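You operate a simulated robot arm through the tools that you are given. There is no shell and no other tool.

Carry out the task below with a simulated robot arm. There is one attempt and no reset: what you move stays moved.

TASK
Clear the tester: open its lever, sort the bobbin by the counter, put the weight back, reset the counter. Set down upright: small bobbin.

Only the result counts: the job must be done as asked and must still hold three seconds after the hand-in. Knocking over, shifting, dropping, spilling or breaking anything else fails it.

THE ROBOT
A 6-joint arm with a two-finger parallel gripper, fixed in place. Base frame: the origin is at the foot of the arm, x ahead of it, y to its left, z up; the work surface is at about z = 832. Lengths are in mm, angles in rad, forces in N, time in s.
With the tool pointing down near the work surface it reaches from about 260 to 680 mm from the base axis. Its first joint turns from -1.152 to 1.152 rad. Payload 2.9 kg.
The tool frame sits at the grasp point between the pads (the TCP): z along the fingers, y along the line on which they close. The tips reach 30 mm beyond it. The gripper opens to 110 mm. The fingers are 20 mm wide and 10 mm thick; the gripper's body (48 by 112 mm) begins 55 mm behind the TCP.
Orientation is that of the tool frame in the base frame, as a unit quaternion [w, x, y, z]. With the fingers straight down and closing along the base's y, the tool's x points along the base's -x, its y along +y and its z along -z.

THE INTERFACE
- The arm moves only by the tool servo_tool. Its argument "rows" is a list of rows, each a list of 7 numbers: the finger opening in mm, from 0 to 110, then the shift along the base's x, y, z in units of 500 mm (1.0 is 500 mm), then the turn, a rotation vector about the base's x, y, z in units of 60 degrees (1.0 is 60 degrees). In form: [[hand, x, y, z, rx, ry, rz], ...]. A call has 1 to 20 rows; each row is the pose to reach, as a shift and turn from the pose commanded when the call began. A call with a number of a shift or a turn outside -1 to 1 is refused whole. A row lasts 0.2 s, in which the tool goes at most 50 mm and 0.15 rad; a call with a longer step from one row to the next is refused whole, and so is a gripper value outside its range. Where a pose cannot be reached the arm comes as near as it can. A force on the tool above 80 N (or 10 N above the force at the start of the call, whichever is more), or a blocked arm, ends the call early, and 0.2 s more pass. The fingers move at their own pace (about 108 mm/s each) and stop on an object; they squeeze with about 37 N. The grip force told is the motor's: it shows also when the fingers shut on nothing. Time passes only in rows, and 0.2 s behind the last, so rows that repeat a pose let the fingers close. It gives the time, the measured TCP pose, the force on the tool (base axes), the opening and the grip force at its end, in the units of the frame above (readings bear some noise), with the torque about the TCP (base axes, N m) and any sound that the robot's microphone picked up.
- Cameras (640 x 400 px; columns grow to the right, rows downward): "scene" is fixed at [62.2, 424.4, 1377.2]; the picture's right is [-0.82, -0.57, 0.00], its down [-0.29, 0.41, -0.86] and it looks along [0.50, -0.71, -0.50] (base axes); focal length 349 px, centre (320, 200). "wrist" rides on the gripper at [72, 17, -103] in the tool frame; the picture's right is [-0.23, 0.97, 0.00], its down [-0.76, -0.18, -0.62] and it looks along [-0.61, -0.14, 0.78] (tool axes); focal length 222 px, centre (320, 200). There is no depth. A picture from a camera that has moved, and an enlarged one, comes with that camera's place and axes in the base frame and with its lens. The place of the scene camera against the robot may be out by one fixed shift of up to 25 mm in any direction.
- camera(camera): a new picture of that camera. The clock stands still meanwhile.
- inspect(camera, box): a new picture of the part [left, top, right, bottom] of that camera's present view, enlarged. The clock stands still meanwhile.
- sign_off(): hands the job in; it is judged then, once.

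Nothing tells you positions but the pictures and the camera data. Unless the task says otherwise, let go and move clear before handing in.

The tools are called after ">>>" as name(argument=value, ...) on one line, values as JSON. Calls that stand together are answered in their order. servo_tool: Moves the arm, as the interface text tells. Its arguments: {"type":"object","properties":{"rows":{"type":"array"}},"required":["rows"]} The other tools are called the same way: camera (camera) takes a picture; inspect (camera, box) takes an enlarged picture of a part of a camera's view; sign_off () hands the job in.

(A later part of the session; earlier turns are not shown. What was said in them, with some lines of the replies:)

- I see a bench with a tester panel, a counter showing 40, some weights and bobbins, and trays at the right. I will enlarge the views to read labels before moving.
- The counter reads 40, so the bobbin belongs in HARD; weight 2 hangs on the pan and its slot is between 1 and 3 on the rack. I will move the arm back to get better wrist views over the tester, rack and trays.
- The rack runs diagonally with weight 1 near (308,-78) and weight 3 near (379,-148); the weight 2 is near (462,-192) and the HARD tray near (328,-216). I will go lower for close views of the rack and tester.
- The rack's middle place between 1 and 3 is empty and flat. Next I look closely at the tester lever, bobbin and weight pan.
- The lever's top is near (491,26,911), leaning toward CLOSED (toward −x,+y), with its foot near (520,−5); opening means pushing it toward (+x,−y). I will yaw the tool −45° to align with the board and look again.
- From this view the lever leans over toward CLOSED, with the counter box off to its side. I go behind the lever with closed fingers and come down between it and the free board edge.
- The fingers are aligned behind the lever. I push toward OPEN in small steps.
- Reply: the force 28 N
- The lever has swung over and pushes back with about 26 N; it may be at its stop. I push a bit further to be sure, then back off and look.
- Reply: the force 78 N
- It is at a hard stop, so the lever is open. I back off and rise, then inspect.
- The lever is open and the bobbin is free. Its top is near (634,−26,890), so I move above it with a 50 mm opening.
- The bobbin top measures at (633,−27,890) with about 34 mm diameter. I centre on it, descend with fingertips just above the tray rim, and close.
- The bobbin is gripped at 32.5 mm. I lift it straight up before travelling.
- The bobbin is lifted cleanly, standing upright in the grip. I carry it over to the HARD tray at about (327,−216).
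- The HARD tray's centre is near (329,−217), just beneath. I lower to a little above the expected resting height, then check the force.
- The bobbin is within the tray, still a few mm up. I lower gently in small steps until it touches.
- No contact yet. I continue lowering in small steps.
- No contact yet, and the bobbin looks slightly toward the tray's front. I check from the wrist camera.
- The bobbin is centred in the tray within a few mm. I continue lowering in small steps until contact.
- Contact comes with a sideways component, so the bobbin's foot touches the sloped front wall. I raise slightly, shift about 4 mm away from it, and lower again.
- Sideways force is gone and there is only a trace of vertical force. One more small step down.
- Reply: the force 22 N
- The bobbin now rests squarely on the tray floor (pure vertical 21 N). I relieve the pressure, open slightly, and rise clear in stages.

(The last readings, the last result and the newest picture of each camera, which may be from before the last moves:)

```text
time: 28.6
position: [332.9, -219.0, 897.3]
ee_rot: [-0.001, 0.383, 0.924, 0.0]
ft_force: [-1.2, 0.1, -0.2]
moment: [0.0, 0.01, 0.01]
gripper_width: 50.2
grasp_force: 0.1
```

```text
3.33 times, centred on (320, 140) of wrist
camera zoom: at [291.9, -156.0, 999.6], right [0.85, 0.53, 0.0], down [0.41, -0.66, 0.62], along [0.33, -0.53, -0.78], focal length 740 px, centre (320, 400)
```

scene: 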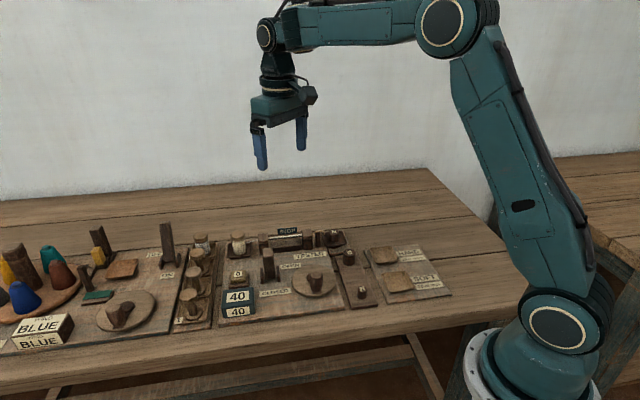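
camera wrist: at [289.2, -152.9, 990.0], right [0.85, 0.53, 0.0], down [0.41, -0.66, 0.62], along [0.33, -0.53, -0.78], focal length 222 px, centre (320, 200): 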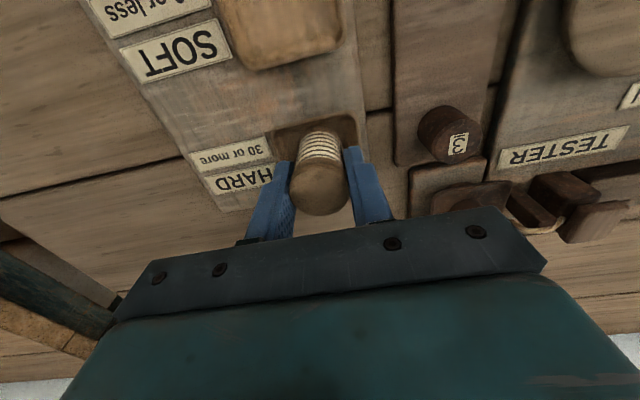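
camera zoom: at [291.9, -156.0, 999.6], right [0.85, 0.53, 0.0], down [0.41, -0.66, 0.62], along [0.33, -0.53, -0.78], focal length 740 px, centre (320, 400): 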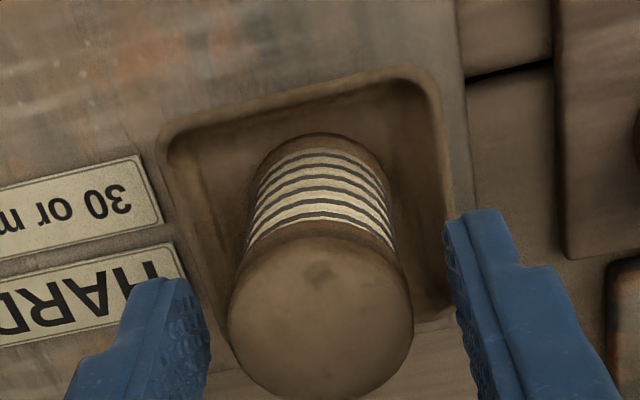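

The bobbin stands upright in the HARD tray. I rise straight up and go look at weight 2 on its pan from close by.

>>> servo_tool(rows=[[50, 0, 0, 0.08, 0, 0, 0], [50, 0, 0, 0.16, 0, 0, 0], [50, 0, 0, 0.2, 0, 0, 0], [50, 0.09, 0, 0.2, 0, 0, 0], [50, 0.18, 0, 0.2, 0, 0, 0], [50, 0.268, 0, 0.2, 0, 0, 0], [50, 0.268, 0, 0.2, 0, 0, 0]])

>>> camera(camera="wrist")

>>> inspect(camera="wrist", box=[240, 50, 440, 175])

>>> inspect(camera="scene", box=[300, 210, 400, 290])

```text
time: 30.2
position: [465.8, -219.2, 996.9]
ee_rot: [0.0, 0.383, 0.924, 0.0]
ft_force: [-0.5, -0.3, -0.4]
moment: [0.01, 0.02, -0.01]
gripper_width: 50.3
grasp_force: 0.0
```

```text
taken
camera wrist: at [426.6, -156.0, 1098.9], right [0.85, 0.53, 0.0], down [0.41, -0.66, 0.62], along [0.33, -0.53, -0.78], focal length 222 px, centre (320, 200)
```

wrist: 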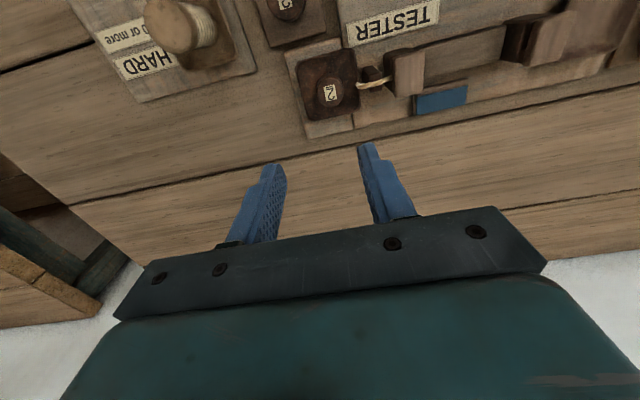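

```text
3.20 times, centred on (340, 112) of wrist
camera zoom: at [426.6, -156.0, 1098.9], right [0.85, 0.53, 0.0], down [0.41, -0.66, 0.62], along [0.33, -0.53, -0.78], focal length 711 px, centre (256, 480)
```

zoom: 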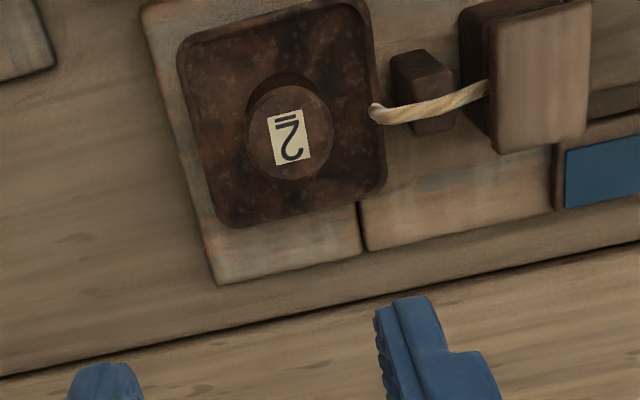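

```text
5.00 times, centred on (350, 250) of scene
camera zoom: at [62.2, 424.4, 1377.2], right [-0.82, -0.57, 0.0], down [-0.29, 0.41, -0.86], along [0.5, -0.71, -0.5], focal length 1745 px, centre (170, -50)
```

zoom: 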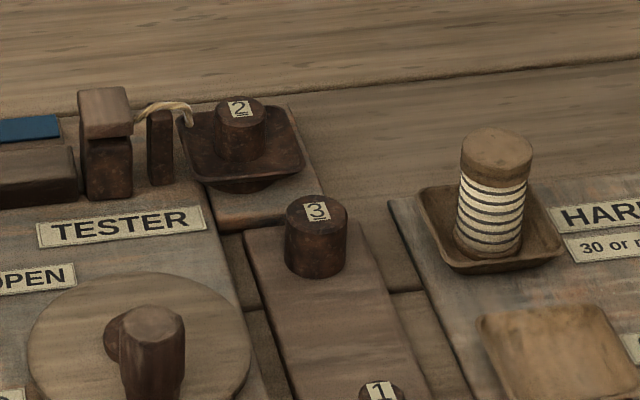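

Weight 2 is near (463,−195) with top around z 868 and 25 mm diameter; the cord lies on its +x+y side. I turn the gripper 90° so the fingers close across the other direction.

>>> servo_tool(rows=[[60, 0, 0, 0, 0, 0, 0.14], [60, 0, 0, 0, 0, 0, 0.28], [60, 0, 0, 0, 0, 0, 0.42], [60, 0, 0, 0, 0, 0, 0.56], [60, 0, 0, 0, 0, 0, 0.7], [60, 0, 0, 0, 0, 0, 0.75], [60, 0, 0, 0, 0, 0, 0.75]])

>>> servo_tool(rows=[[60, 0, 0, 0, 0, 0, 0.14], [60, 0, 0, 0, 0, 0, 0.28], [60, 0, 0, 0, 0, 0, 0.42], [60, 0, 0, 0, 0, 0, 0.56], [60, 0, 0, 0, 0, 0, 0.7], [60, 0, 0, 0, 0, 0, 0.75], [60, 0, 0, 0, 0, 0, 0.75]])

>>> camera(camera="wrist")

>>> inspect(camera="wrist", box=[240, 50, 440, 175])

```text
time: 31.8
position: [466.7, -217.6, 995.8]
ee_rot: [0.0, 0.0, 1.0, 0.0]
ft_force: [1.1, 0.6, -0.6]
moment: [0.03, 0.02, 0.02]
gripper_width: 59.8
grasp_force: 0.1
```

```text
time: 33.4
position: [465.5, -219.0, 995.4]
ee_rot: [0.0, -0.383, 0.924, 0.0]
ft_force: [0.0, 0.1, 0.1]
moment: [0.01, 0.02, 0.01]
gripper_width: 59.9
grasp_force: 0.0
```

```text
taken
camera wrist: at [402.3, -258.3, 1099.1], right [-0.53, 0.85, 0.0], down [0.66, 0.41, 0.62], along [0.53, 0.33, -0.78], focal length 222 px, centre (320, 200)
```

wrist: 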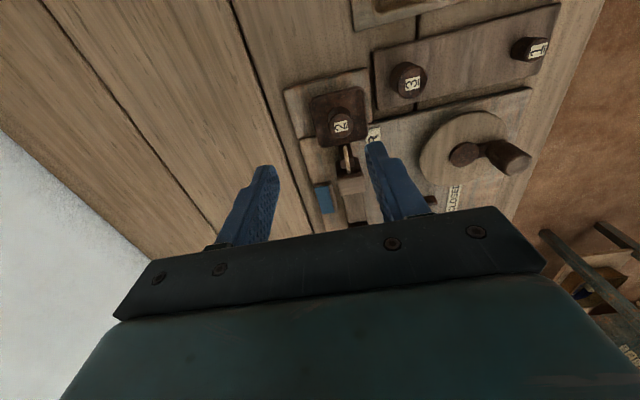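

```text
3.20 times, centred on (340, 112) of wrist
camera zoom: at [402.3, -258.3, 1099.1], right [-0.53, 0.85, 0.0], down [0.66, 0.41, 0.62], along [0.53, 0.33, -0.78], focal length 711 px, centre (256, 480)
```

zoom: 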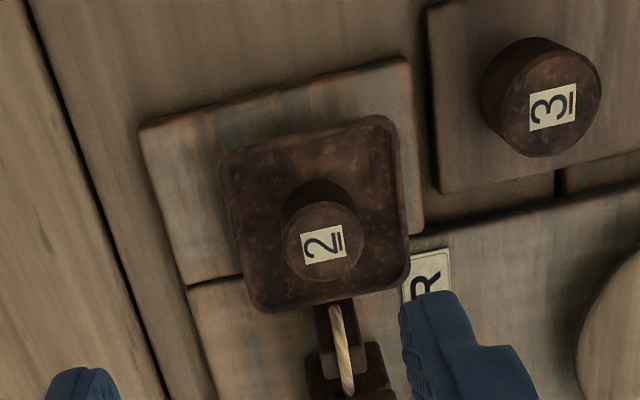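

Triangulated, weight 2's top sits at (464,−196,865). I move above it and descend partway for a check.

>>> servo_tool(rows=[[42, -0.003, 0.023, 0, 0, 0, 0], [42, -0.003, 0.046, 0, 0, 0, 0], [42, -0.003, 0.046, -0.06, 0, 0, 0], [42, -0.003, 0.046, -0.12, 0, 0, 0], [42, -0.003, 0.046, -0.17, 0, 0, 0], [42, -0.003, 0.046, -0.17, 0, 0, 0]])

>>> inspect(camera="wrist", box=[220, 100, 420, 225])

>>> inspect(camera="scene", box=[290, 190, 390, 270])

```text
time: 34.8
position: [464.7, -195.5, 910.3]
ee_rot: [0.0, -0.383, 0.924, 0.0]
ft_force: [-0.1, 0.3, 0.0]
moment: [0.0, -0.05, 0.04]
gripper_width: 41.8
grasp_force: 0.0
```

```text
3.20 times, centred on (320, 162) of wrist
camera zoom: at [400.4, -235.8, 1013.9], right [-0.53, 0.85, 0.0], down [0.66, 0.41, 0.62], along [0.53, 0.33, -0.78], focal length 711 px, centre (320, 320)
```

zoom: 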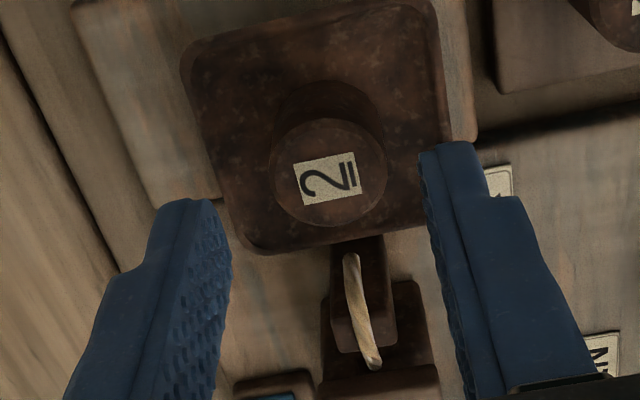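

```text
5.00 times, centred on (340, 230) of scene
camera zoom: at [62.2, 424.4, 1377.2], right [-0.82, -0.57, 0.0], down [-0.29, 0.41, -0.86], along [0.5, -0.71, -0.5], focal length 1745 px, centre (220, 50)
```

zoom: 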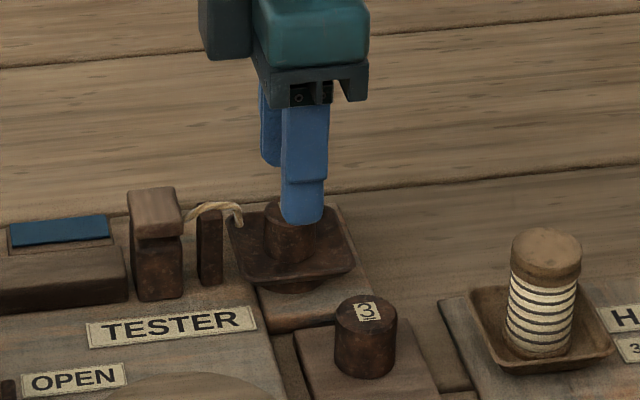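

Aligned within 1–2 mm. I descend slowly so the tips stay above the pan floor, and close.

>>> servo_tool(rows=[[42, -0.002, 0.002, -0.016, 0, 0, 0], [42, -0.002, 0.002, -0.032, 0, 0, 0], [42, -0.002, 0.002, -0.044, 0, 0, 0], [42, -0.002, 0.002, -0.05, 0, 0, 0], [42, -0.002, 0.002, -0.05, 0, 0, 0]])

>>> inspect(camera="scene", box=[300, 210, 370, 270])

>>> inspect(camera="wrist", box=[220, 100, 420, 225])

```text
time: 36.0
position: [462.3, -194.4, 886.5]
ee_rot: [0.0, -0.382, 0.924, -0.001]
ft_force: [0.1, 0.2, -0.1]
moment: [0.03, 0.01, 0.0]
gripper_width: 42.2
grasp_force: 0.0
```

```text
6.67 times, centred on (335, 240) of scene
camera zoom: at [62.2, 424.4, 1377.2], right [-0.82, -0.57, 0.0], down [-0.29, 0.41, -0.86], along [0.5, -0.71, -0.5], focal length 2327 px, centre (220, -67)
```

zoom: 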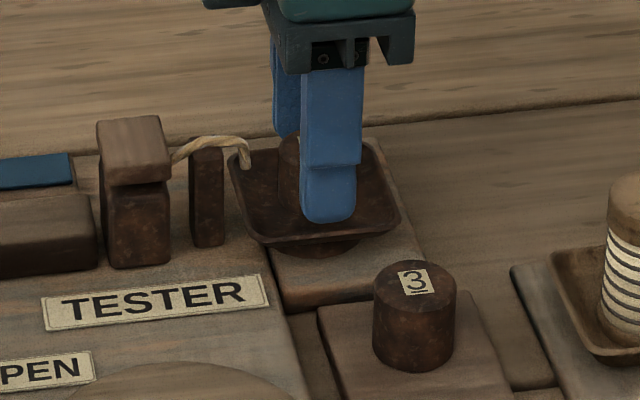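

```text
3.20 times, centred on (320, 162) of wrist
camera zoom: at [399.7, -234.6, 988.9], right [-0.53, 0.85, 0.0], down [0.66, 0.41, 0.62], along [0.53, 0.33, -0.78], focal length 711 px, centre (320, 320)
```

zoom: 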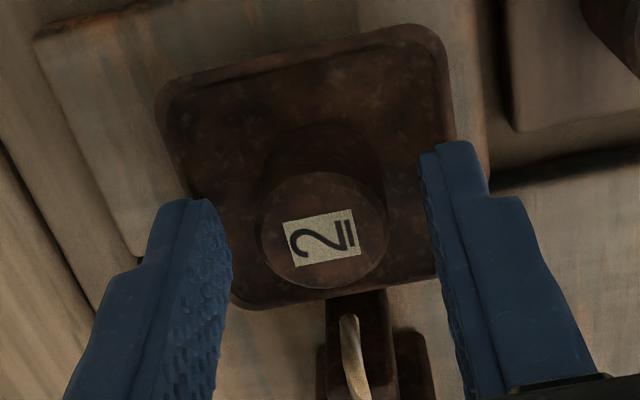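

The fingers straddle the weight inside the pan. I go 3 mm lower and close.

>>> servo_tool(rows=[[42, 0, 0, -0.006, 0, 0, 0], [30, 0, 0, -0.006, 0, 0, 0], [20, 0, 0, -0.006, 0, 0, 0], [15, 0, 0, -0.006, 0, 0, 0], [15, 0, 0, -0.006, 0, 0, 0]])

```text
time: 37.2
position: [463.1, -194.5, 884.1]
ee_rot: [0.0, -0.383, 0.924, 0.0]
ft_force: [0.8, 0.0, 0.5]
moment: [-0.02, -0.02, 0.02]
gripper_width: 25.4
grasp_force: 37.2
```

The weight is gripped at 25.4 mm. I lift it straight up and check.

>>> servo_tool(rows=[[15, 0, 0, 0.02, 0, 0, 0], [15, 0, 0, 0.06, 0, 0, 0], [15, 0, 0, 0.12, 0, 0, 0], [15, 0, 0, 0.16, 0, 0, 0], [15, 0, 0, 0.16, 0, 0, 0]])

>>> inspect(camera="scene", box=[290, 170, 430, 290])

>>> inspect(camera="wrist", box=[220, 0, 540, 200])

```text
time: 38.4
position: [462.8, -195.6, 962.7]
ee_rot: [0.0, -0.382, 0.924, 0.0]
ft_force: [0.7, -0.2, -0.1]
moment: [0.02, 0.01, 0.01]
gripper_width: 25.5
grasp_force: 36.9
```

```text
3.33 times, centred on (360, 230) of scene
camera zoom: at [62.2, 424.4, 1377.2], right [-0.82, -0.57, 0.0], down [-0.29, 0.41, -0.86], along [0.5, -0.71, -0.5], focal length 1163 px, centre (187, 100)
```

zoom: 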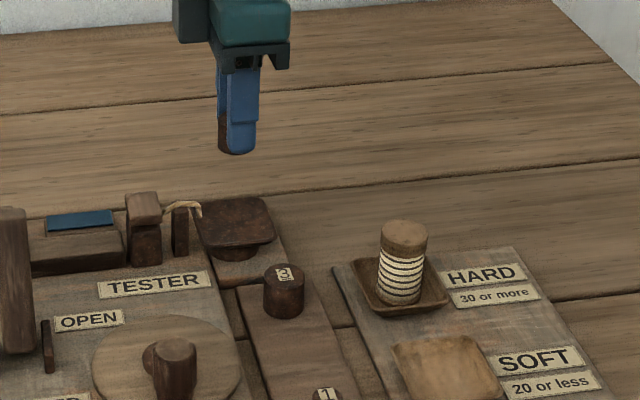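

```text
2.00 times, centred on (380, 100) of wrist
camera zoom: at [398.9, -234.3, 1065.7], right [-0.53, 0.85, 0.0], down [0.66, 0.41, 0.62], along [0.53, 0.33, -0.78], focal length 444 px, centre (200, 400)
```

zoom: 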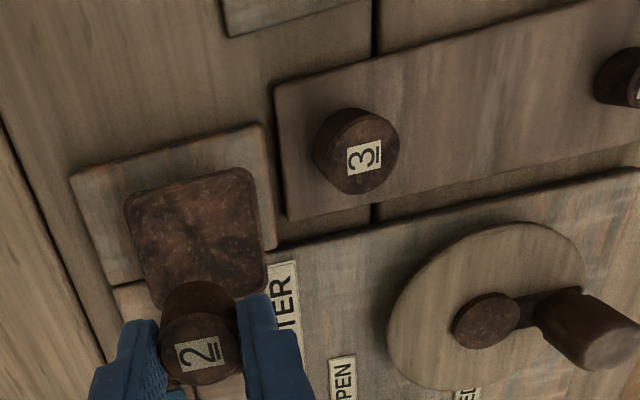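

Weight 2 is lifted. Refined, weight 1 is at (312,−77), weight 3 at (392,−158) and the rack centre at (352,−117), so I carry it there.

>>> servo_tool(rows=[[15, -0.074, 0.052, 0, 0, 0, 0], [15, -0.148, 0.104, 0, 0, 0, 0], [15, -0.2216, 0.156, 0, 0, 0, 0], [15, -0.2216, 0.156, 0, 0, 0, 0]])

>>> inspect(camera="wrist", box=[200, 0, 520, 200])

>>> inspect(camera="scene", box=[310, 190, 450, 310])

```text
time: 39.4
position: [352.3, -116.1, 962.8]
ee_rot: [0.0, -0.383, 0.924, 0.001]
ft_force: [-0.5, -0.5, -1.7]
moment: [-0.01, 0.03, -0.01]
gripper_width: 25.6
grasp_force: 36.5
```

```text
2.00 times, centred on (360, 100) of wrist
camera zoom: at [288.0, -156.4, 1065.3], right [-0.53, 0.85, 0.0], down [0.66, 0.41, 0.62], along [0.53, 0.33, -0.78], focal length 444 px, centre (240, 400)
```

zoom: 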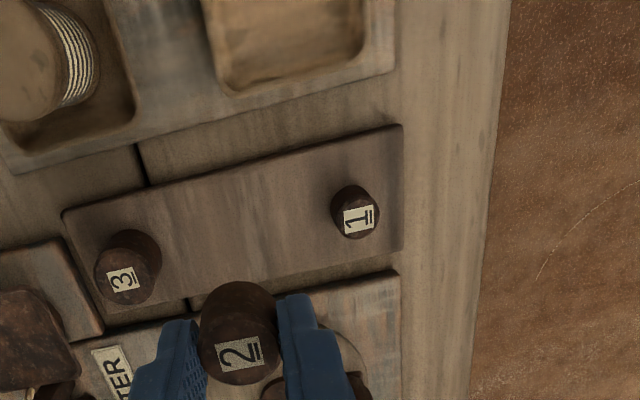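

```text
3.33 times, centred on (380, 250) of scene
camera zoom: at [62.2, 424.4, 1377.2], right [-0.82, -0.57, 0.0], down [-0.29, 0.41, -0.86], along [0.5, -0.71, -0.5], focal length 1163 px, centre (120, 33)
```

zoom: 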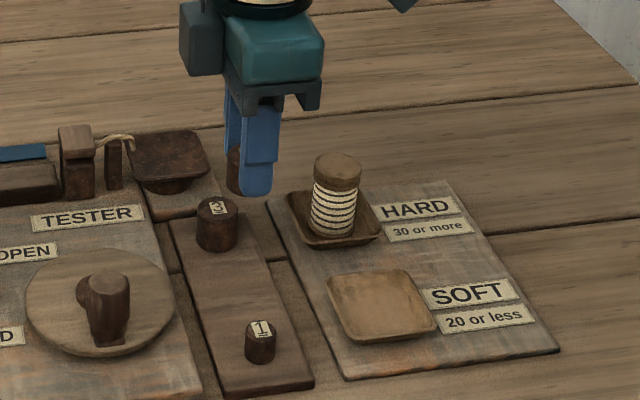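

The midpoint checks out at about (352,−119). I lower to just above contact height.

>>> servo_tool(rows=[[15, 0, -0.004, -0.04, 0, 0, 0], [15, 0, -0.004, -0.08, 0, 0, 0], [15, 0, -0.004, -0.11, 0, 0, 0], [15, 0, -0.004, -0.13, 0, 0, 0], [15, 0, -0.004, -0.13, 0, 0, 0]])

>>> inspect(camera="scene", box=[330, 220, 410, 300])

>>> inspect(camera="wrist", box=[200, 20, 440, 200])

```text
time: 40.6
position: [352.7, -117.6, 898.5]
ee_rot: [0.001, -0.383, 0.924, 0.001]
ft_force: [0.4, 0.4, -1.1]
moment: [-0.01, -0.04, 0.0]
gripper_width: 25.5
grasp_force: 37.1
```

```text
5.00 times, centred on (370, 260) of scene
camera zoom: at [62.2, 424.4, 1377.2], right [-0.82, -0.57, 0.0], down [-0.29, 0.41, -0.86], along [0.5, -0.71, -0.5], focal length 1745 px, centre (70, -100)
```

zoom: 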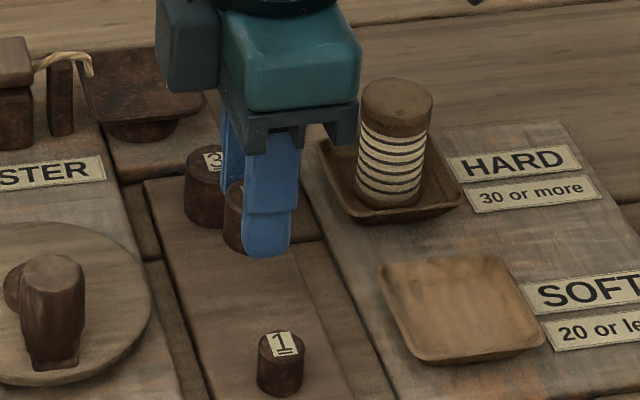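

```text
2.22 times, centred on (320, 110) of wrist
camera zoom: at [288.9, -158.4, 1001.3], right [-0.53, 0.85, 0.0], down [0.66, 0.41, 0.62], along [0.53, 0.33, -0.78], focal length 494 px, centre (320, 400)
```

zoom: 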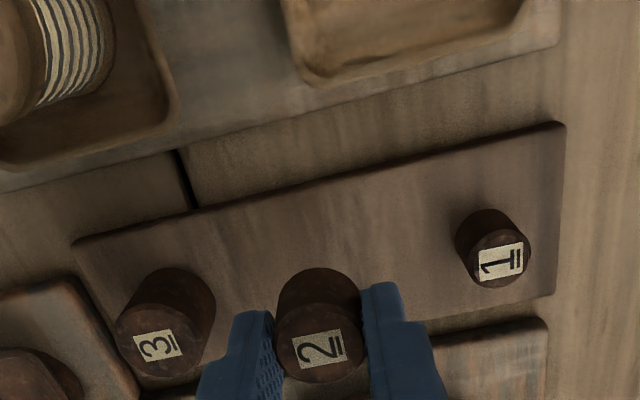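

Geometry matches. I lower in small steps watching the force.

>>> servo_tool(rows=[[15, 0, 0, -0.004, 0, 0, 0], [15, 0, 0, -0.008, 0, 0, 0], [15, 0, 0, -0.012, 0, 0, 0], [15, 0, 0, -0.016, 0, 0, 0], [15, 0, 0, -0.016, 0, 0, 0]])

>>> servo_tool(rows=[[15, 0, 0, -0.002, 0, 0, 0], [15, 0, 0, -0.004, 0, 0, 0], [15, 0, 0, -0.004, 0, 0, 0]])

>>> inspect(camera="scene", box=[330, 220, 410, 300])

```text
time: 41.8
position: [353.2, -118.1, 890.6]
ee_rot: [-0.001, -0.383, 0.924, 0.0]
ft_force: [-0.1, 0.6, 0.4]
moment: [0.0, -0.03, 0.0]
gripper_width: 25.4
grasp_force: 37.1
```

```text
time: 42.6
position: [353.6, -119.5, 887.1]
ee_rot: [0.0, -0.383, 0.924, 0.0]
ft_force: [-0.8, 0.4, -0.8]
moment: [-0.01, 0.0, -0.02]
gripper_width: 25.5
grasp_force: 36.6
```

```text
5.00 times, centred on (370, 260) of scene
camera zoom: at [62.2, 424.4, 1377.2], right [-0.82, -0.57, 0.0], down [-0.29, 0.41, -0.86], along [0.5, -0.71, -0.5], focal length 1745 px, centre (70, -100)
```

zoom: 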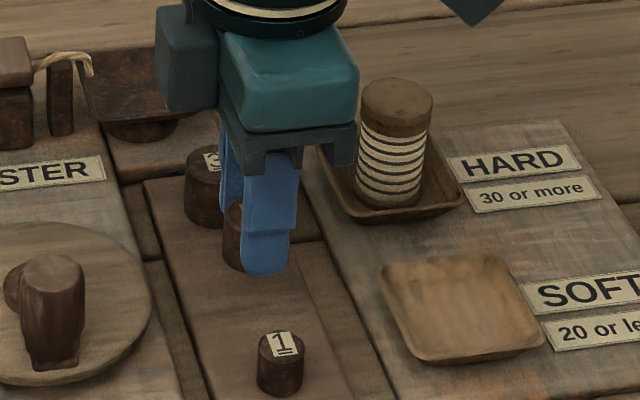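

Still no contact. I keep lowering step by step.

>>> servo_tool(rows=[[15, 0, 0, -0.003, 0, 0, 0], [15, 0, 0, -0.006, 0, 0, 0], [15, 0, 0, -0.006, 0, 0, 0]])

>>> servo_tool(rows=[[15, 0, 0, -0.003, 0, 0, 0], [15, 0, 0, -0.006, 0, 0, 0], [15, 0, 0, -0.006, 0, 0, 0]])

>>> inspect(camera="wrist", box=[200, 20, 440, 200])

```text
time: 43.4
position: [353.3, -118.2, 885.3]
ee_rot: [0.0, -0.382, 0.924, 0.0]
ft_force: [0.0, 0.4, -1.3]
moment: [-0.04, -0.02, 0.0]
gripper_width: 25.6
grasp_force: 36.6
```

```text
time: 44.2
position: [352.8, -118.2, 882.3]
ee_rot: [0.001, -0.383, 0.924, 0.0]
ft_force: [-0.5, 0.6, -1.1]
moment: [0.01, 0.02, 0.01]
gripper_width: 25.4
grasp_force: 37.0
```

```text
2.22 times, centred on (320, 110) of wrist
camera zoom: at [288.7, -158.1, 985.2], right [-0.53, 0.85, 0.0], down [0.66, 0.41, 0.62], along [0.53, 0.33, -0.78], focal length 494 px, centre (320, 400)
```

zoom: 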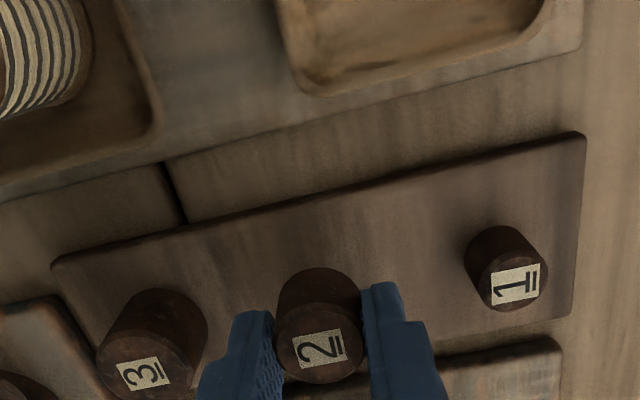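

Not touching yet; continuing down in 2–3 mm steps.

>>> servo_tool(rows=[[15, 0, 0, -0.003, 0, 0, 0], [15, 0, 0, -0.006, 0, 0, 0], [15, 0, 0, -0.006, 0, 0, 0]])

>>> servo_tool(rows=[[15, 0, 0, -0.002, 0, 0, 0], [15, 0, 0, -0.004, 0, 0, 0], [15, 0, 0, -0.004, 0, 0, 0]])

>>> servo_tool(rows=[[15, 0, 0, -0.002, 0, 0, 0], [15, 0, 0, -0.004, 0, 0, 0], [15, 0, 0, -0.004, 0, 0, 0]])

>>> inspect(camera="scene", box=[330, 220, 410, 300])

```text
time: 45.0
position: [351.6, -118.6, 877.8]
ee_rot: [0.0, -0.383, 0.924, 0.001]
ft_force: [0.2, 0.3, -0.2]
moment: [-0.02, -0.02, -0.02]
gripper_width: 25.6
grasp_force: 37.4
```

```text
time: 45.8
position: [353.2, -119.1, 877.2]
ee_rot: [0.0, -0.382, 0.924, 0.0]
ft_force: [0.8, -0.2, -1.1]
moment: [0.01, -0.01, 0.01]
gripper_width: 25.4
grasp_force: 37.0
```

```text
time: 46.6
position: [353.5, -118.8, 875.6]
ee_rot: [-0.001, -0.382, 0.924, 0.0]
ft_force: [-0.4, -0.5, -0.5]
moment: [0.01, 0.01, -0.02]
gripper_width: 25.7
grasp_force: 36.6
```

```text
5.00 times, centred on (370, 260) of scene
camera zoom: at [62.2, 424.4, 1377.2], right [-0.82, -0.57, 0.0], down [-0.29, 0.41, -0.86], along [0.5, -0.71, -0.5], focal length 1745 px, centre (70, -100)
```

zoom: 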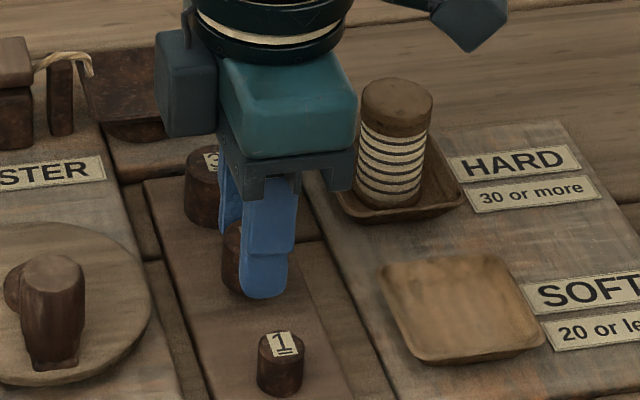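

The weight's foot is just above the rack. I continue with 1–2 mm steps.

>>> servo_tool(rows=[[15, 0, 0, -0.002, 0, 0, 0], [15, 0, 0, -0.004, 0, 0, 0], [15, 0, 0, -0.004, 0, 0, 0]])

>>> servo_tool(rows=[[15, 0, 0, -0.002, 0, 0, 0], [15, 0, 0, -0.003, 0, 0, 0], [15, 0, 0, -0.003, 0, 0, 0]])

```text
time: 47.4
position: [353.8, -118.5, 873.3]
ee_rot: [0.0, -0.383, 0.924, 0.0]
ft_force: [-1.4, -0.5, -1.4]
moment: [0.0, 0.0, -0.01]
gripper_width: 25.7
grasp_force: 37.0
```

```text
time: 48.2
position: [352.6, -118.7, 871.7]
ee_rot: [0.0, -0.382, 0.924, 0.0]
ft_force: [0.2, -0.4, -1.0]
moment: [0.0, 0.03, 0.04]
gripper_width: 25.7
grasp_force: 37.0
```

>>> servo_tool(rows=[[15, 0, 0, -0.002, 0, 0, 0], [15, 0, 0, -0.003, 0, 0, 0], [15, 0, 0, -0.003, 0, 0, 0]])

>>> servo_tool(rows=[[15, 0, 0, -0.002, 0, 0, 0], [15, 0, 0, -0.003, 0, 0, 0], [15, 0, 0, -0.003, 0, 0, 0]])

>>> inspect(camera="scene", box=[340, 240, 390, 300])

```text
time: 49.0
position: [353.4, -118.2, 869.3]
ee_rot: [0.0, -0.383, 0.924, -0.001]
ft_force: [-0.7, 0.3, -1.2]
moment: [-0.01, -0.02, -0.01]
gripper_width: 25.5
grasp_force: 36.9
```

```text
time: 49.8
position: [353.9, -117.8, 869.3]
ee_rot: [0.0, -0.383, 0.924, 0.0]
ft_force: [0.1, 0.3, -0.9]
moment: [0.01, 0.02, -0.02]
gripper_width: 25.7
grasp_force: 37.1
```

```text
6.67 times, centred on (365, 270) of scene
camera zoom: at [62.2, 424.4, 1377.2], right [-0.82, -0.57, 0.0], down [-0.29, 0.41, -0.86], along [0.5, -0.71, -0.5], focal length 2327 px, centre (20, -267)
```

zoom: 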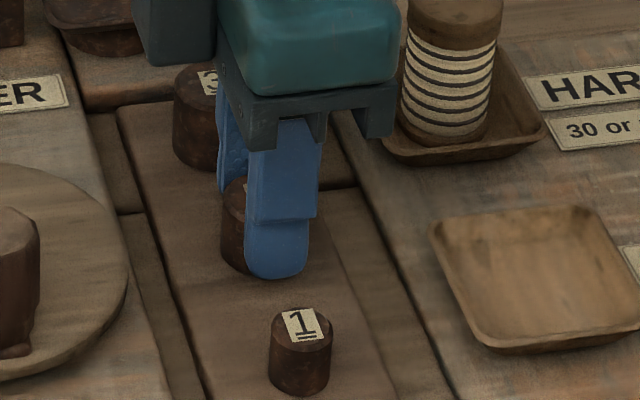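

Still free, with tips near z 839. A few more 1 mm steps.

>>> servo_tool(rows=[[15, 0, 0, -0.001, 0, 0, 0], [15, 0, 0, -0.002, 0, 0, 0], [15, 0, 0, -0.002, 0, 0, 0]])

>>> servo_tool(rows=[[15, 0, 0, -0.001, 0, 0, 0], [15, 0, 0, -0.002, 0, 0, 0], [15, 0, 0, -0.002, 0, 0, 0]])

```text
time: 50.6
position: [352.7, -118.8, 867.9]
ee_rot: [0.0, -0.382, 0.924, 0.0]
ft_force: [-3.6, 1.2, 9.1]
moment: [0.07, 0.12, -0.04]
gripper_width: 25.6
grasp_force: 37.4
```

```text
time: 51.4
position: [353.4, -118.5, 866.0]
ee_rot: [0.0, -0.383, 0.924, -0.001]
ft_force: [-3.1, 0.1, 16.8]
moment: [0.05, 0.11, 0.02]
gripper_width: 25.6
grasp_force: 36.8
```

Contact at 17 N. I relieve 1 mm, open, and lift away.

>>> servo_tool(rows=[[15, 0, 0, 0.002, 0, 0, 0], [30, 0, 0, 0.002, 0, 0, 0], [38, 0, 0, 0.003, 0, 0, 0], [38, 0, 0, 0.003, 0, 0, 0], [38, 0, 0, 0.02, 0, 0, 0], [38, 0, 0, 0.06, 0, 0, 0], [38, 0, 0, 0.14, 0, 0, 0], [38, 0, 0, 0.22, 0, 0, 0], [38, 0, 0, 0.26, 0, 0, 0], [38, 0, 0, 0.26, 0, 0, 0]])

>>> inspect(camera="scene", box=[320, 220, 440, 310])

>>> camera(camera="wrist")

>>> inspect(camera="wrist", box=[200, 20, 440, 170])

```text
time: 53.6
position: [353.7, -118.4, 997.2]
ee_rot: [0.001, -0.382, 0.924, 0.0]
ft_force: [-0.5, 0.6, 0.0]
moment: [-0.02, 0.01, 0.03]
gripper_width: 37.8
grasp_force: 0.1
```

```text
4.44 times, centred on (380, 265) of scene
camera zoom: at [62.2, 424.4, 1377.2], right [-0.82, -0.57, 0.0], down [-0.29, 0.41, -0.86], along [0.5, -0.71, -0.5], focal length 1551 px, centre (53, -89)
```

zoom: 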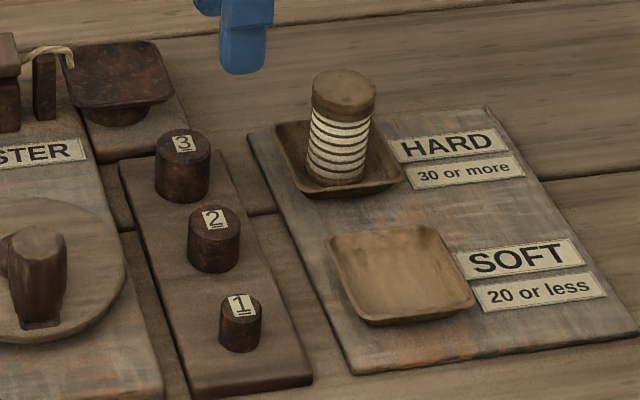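

```text
taken
camera wrist: at [289.4, -158.7, 1099.9], right [-0.53, 0.85, 0.0], down [0.66, 0.41, 0.62], along [0.53, 0.33, -0.78], focal length 222 px, centre (320, 200)
```

wrist: 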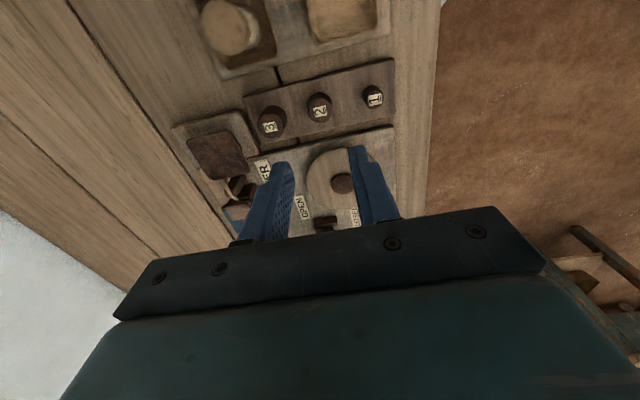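

```text
2.67 times, centred on (320, 95) of wrist
camera zoom: at [289.4, -158.7, 1099.9], right [-0.53, 0.85, 0.0], down [0.66, 0.41, 0.62], along [0.53, 0.33, -0.78], focal length 592 px, centre (320, 480)
```

zoom: 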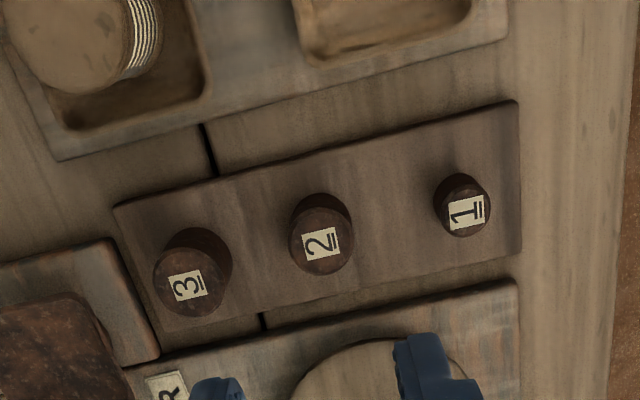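

Weight 2 now stands midway between 1 and 3. Next is the reset button at about (561,47,855): I close the fingers, move above it and descend to near.

>>> servo_tool(rows=[[20, 0.06, 0.05, 0.02, 0, 0, 0], [0, 0.13, 0.105, 0.02, 0, 0, 0], [0, 0.2, 0.16, 0.02, 0, 0, 0], [0, 0.27, 0.215, 0.02, 0, 0, 0], [0, 0.34, 0.27, 0.02, 0, 0, 0], [0, 0.4146, 0.332, 0.02, 0, 0, 0], [0, 0.4146, 0.332, -0.06, 0, 0, 0], [0, 0.4146, 0.332, -0.13, 0, 0, 0], [0, 0.4146, 0.332, -0.18, 0, 0, 0], [0, 0.4146, 0.332, -0.18, 0, 0, 0]])

>>> inspect(camera="wrist", box=[220, 80, 420, 205])

>>> inspect(camera="scene", box=[200, 220, 300, 310])

```text
time: 55.8
position: [559.7, 47.9, 906.0]
ee_rot: [0.0, -0.383, 0.924, -0.001]
ft_force: [-0.5, -0.4, -0.1]
moment: [-0.01, 0.0, 0.0]
gripper_width: 0.3
grasp_force: 37.2
```

```text
3.20 times, centred on (320, 142) of wrist
camera zoom: at [496.3, 8.1, 1009.2], right [-0.53, 0.85, 0.0], down [0.66, 0.41, 0.62], along [0.53, 0.33, -0.78], focal length 711 px, centre (320, 384)
```

zoom: 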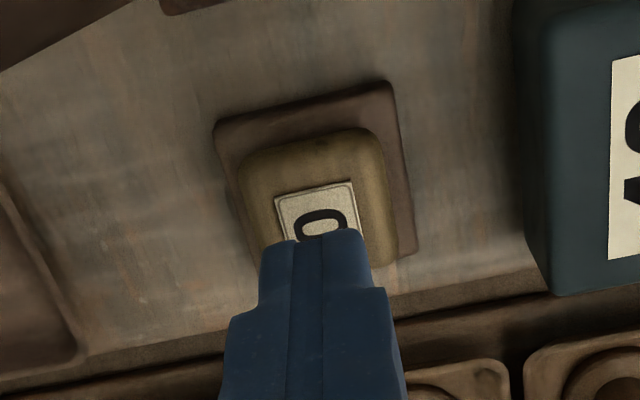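

```text
4.44 times, centred on (250, 265) of scene
camera zoom: at [62.2, 424.4, 1377.2], right [-0.82, -0.57, 0.0], down [-0.29, 0.41, -0.86], along [0.5, -0.71, -0.5], focal length 1551 px, centre (631, -89)
```

zoom: 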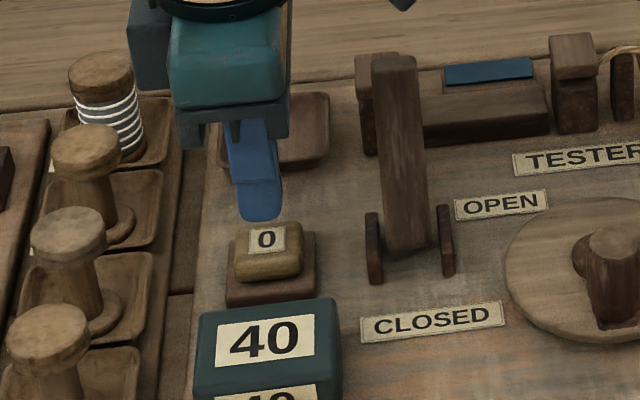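

The fingertips are right over the "0" button. I lower to it and press in small steps.

>>> servo_tool(rows=[[0, -0.002, -0.002, -0.015, 0, 0, 0], [0, -0.002, -0.002, -0.03, 0, 0, 0], [0, -0.002, -0.002, -0.036, 0, 0, 0], [0, -0.002, -0.002, -0.04, 0, 0, 0], [0, -0.002, -0.002, -0.044, 0, 0, 0], [0, -0.002, -0.002, -0.044, 0, 0, 0]])

>>> inspect(camera="scene", box=[200, 220, 300, 310])

```text
time: 57.2
position: [558.3, 47.0, 885.0]
ee_rot: [0.001, -0.383, 0.924, 0.0]
ft_force: [0.2, -0.6, 0.3]
moment: [0.01, -0.02, 0.01]
gripper_width: 0.0
grasp_force: 37.1
```

```text
4.44 times, centred on (250, 265) of scene
camera zoom: at [62.2, 424.4, 1377.2], right [-0.82, -0.57, 0.0], down [-0.29, 0.41, -0.86], along [0.5, -0.71, -0.5], focal length 1551 px, centre (631, -89)
```

zoom: 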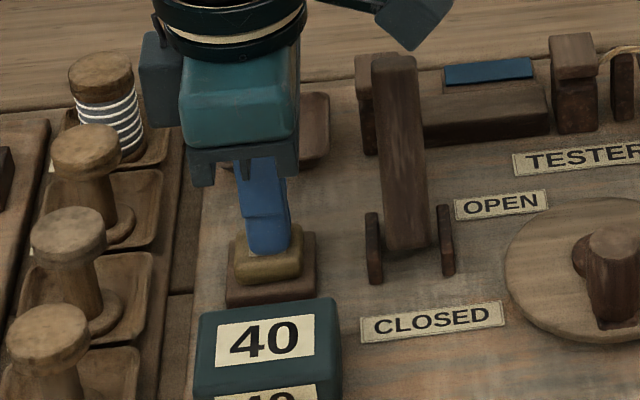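

>>> servo_tool(rows=[[0, 0, 0, -0.003, 0, 0, 0], [0, 0, 0, -0.006, 0, 0, 0], [0, 0, 0, -0.009, 0, 0, 0], [0, 0, 0, -0.009, 0, 0, 0]])

>>> inspect(camera="scene", box=[200, 220, 300, 310])

```text
time: 58.2
position: [559.3, 46.6, 880.9]
ee_rot: [-0.001, -0.383, 0.924, 0.0]
ft_force: [-0.8, -0.6, 3.9]
moment: [-0.04, 0.03, 0.02]
gripper_width: 0.0
grasp_force: 37.3
heard: click
```

```text
4.44 times, centred on (250, 265) of scene
camera zoom: at [62.1, 424.4, 1377.2], right [-0.82, -0.57, 0.0], down [-0.29, 0.41, -0.86], along [0.5, -0.71, -0.5], focal length 1551 px, centre (631, -89)
```

zoom: 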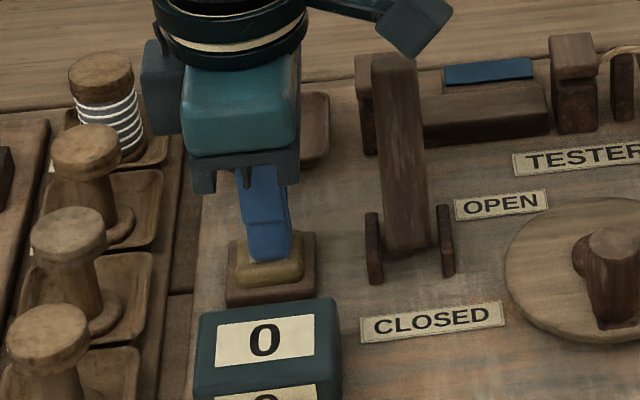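

The button clicked and the counter shows 0. I rise clear and check everything before handing in.

>>> servo_tool(rows=[[0, 0, 0, 0.05, 0, 0, 0], [0, 0, 0, 0.13, 0, 0, 0], [0, 0, 0, 0.22, 0, 0, 0], [0, 0, 0, 0.3, 0, 0, 0], [0, 0, 0, 0.38, 0, 0, 0], [0, 0, 0, 0.38, 0, 0, 0]])

>>> camera(camera="scene")

>>> inspect(camera="scene", box=[210, 220, 350, 320])

>>> inspect(camera="scene", box=[320, 220, 460, 310])

>>> inspect(camera="scene", box=[0, 215, 220, 355])

```text
time: 59.6
position: [558.7, 45.6, 1071.1]
ee_rot: [0.0, -0.383, 0.924, 0.0]
ft_force: [-0.3, 0.5, 0.3]
moment: [0.03, 0.03, 0.03]
gripper_width: 0.0
grasp_force: 37.0
```

```text
taken
```

scene: 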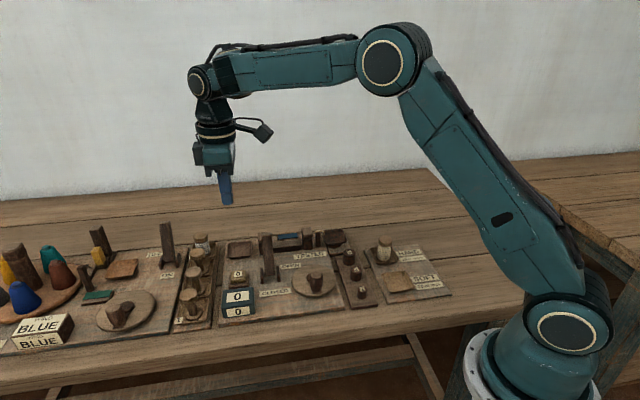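

```text
4.00 times, centred on (280, 270) of scene
camera zoom: at [62.2, 424.4, 1377.2], right [-0.82, -0.57, 0.0], down [-0.29, 0.41, -0.86], along [0.5, -0.71, -0.5], focal length 1396 px, centre (480, -80)
```

zoom: 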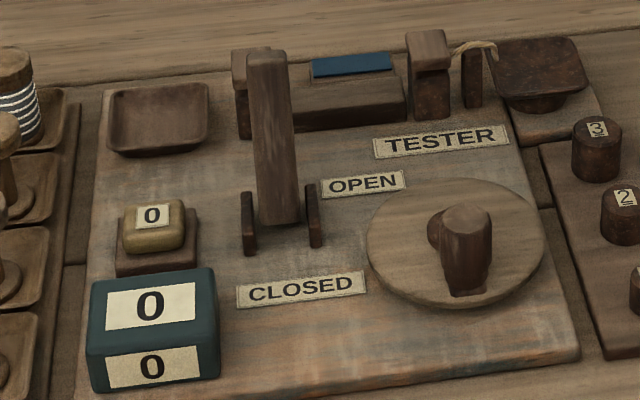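

```text
4.44 times, centred on (390, 265) of scene
camera zoom: at [62.2, 424.4, 1377.2], right [-0.82, -0.57, 0.0], down [-0.29, 0.41, -0.86], along [0.5, -0.71, -0.5], focal length 1551 px, centre (9, -89)
```

zoom: 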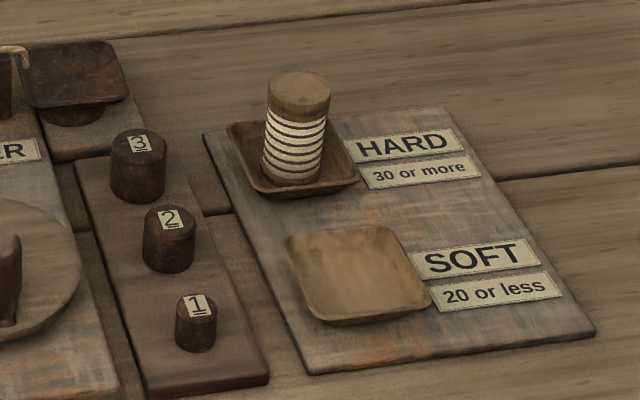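

```text
2.86 times, centred on (110, 285) of scene
camera zoom: at [62.2, 424.4, 1377.2], right [-0.82, -0.57, 0.0], down [-0.29, 0.41, -0.86], along [0.5, -0.71, -0.5], focal length 997 px, centre (920, -43)
```

zoom: 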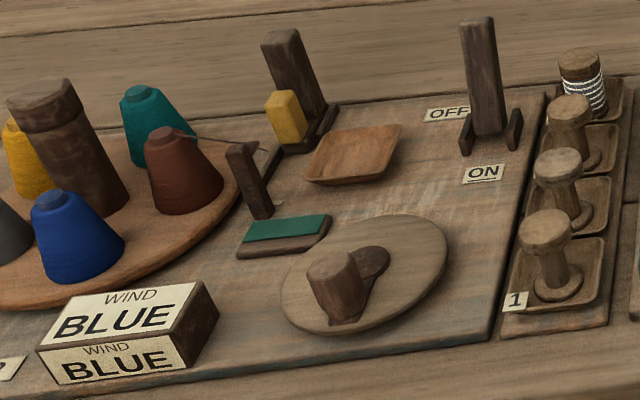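

The lever is open, the bobbin stands upright in HARD, weight 2 is back between 1 and 3, and the counter shows 0. Nothing else has moved and the arm is clear, so I hand in.

>>> sign_off()

```text
The job is handed in.
```

The tester is cleared and the job is handed in. My last check of the scene before handing in showed:

- **Lever:** it is at OPEN, pushed to its stop.
- **Bobbin:** the counter read 40, so I put it in the HARD tray (30 or more). It stands upright there.
- **Weight:** weight 2 is off the pan and back on its rack, midway between weights 1 and 3. The rack has no marked slot, so I took the middle as its place.
- **Counter:** I pressed the "0" button, heard a click, and the counter now shows 0.

Nothing else appeared to have moved. The gripper was empty and clear of the bench at hand-in.
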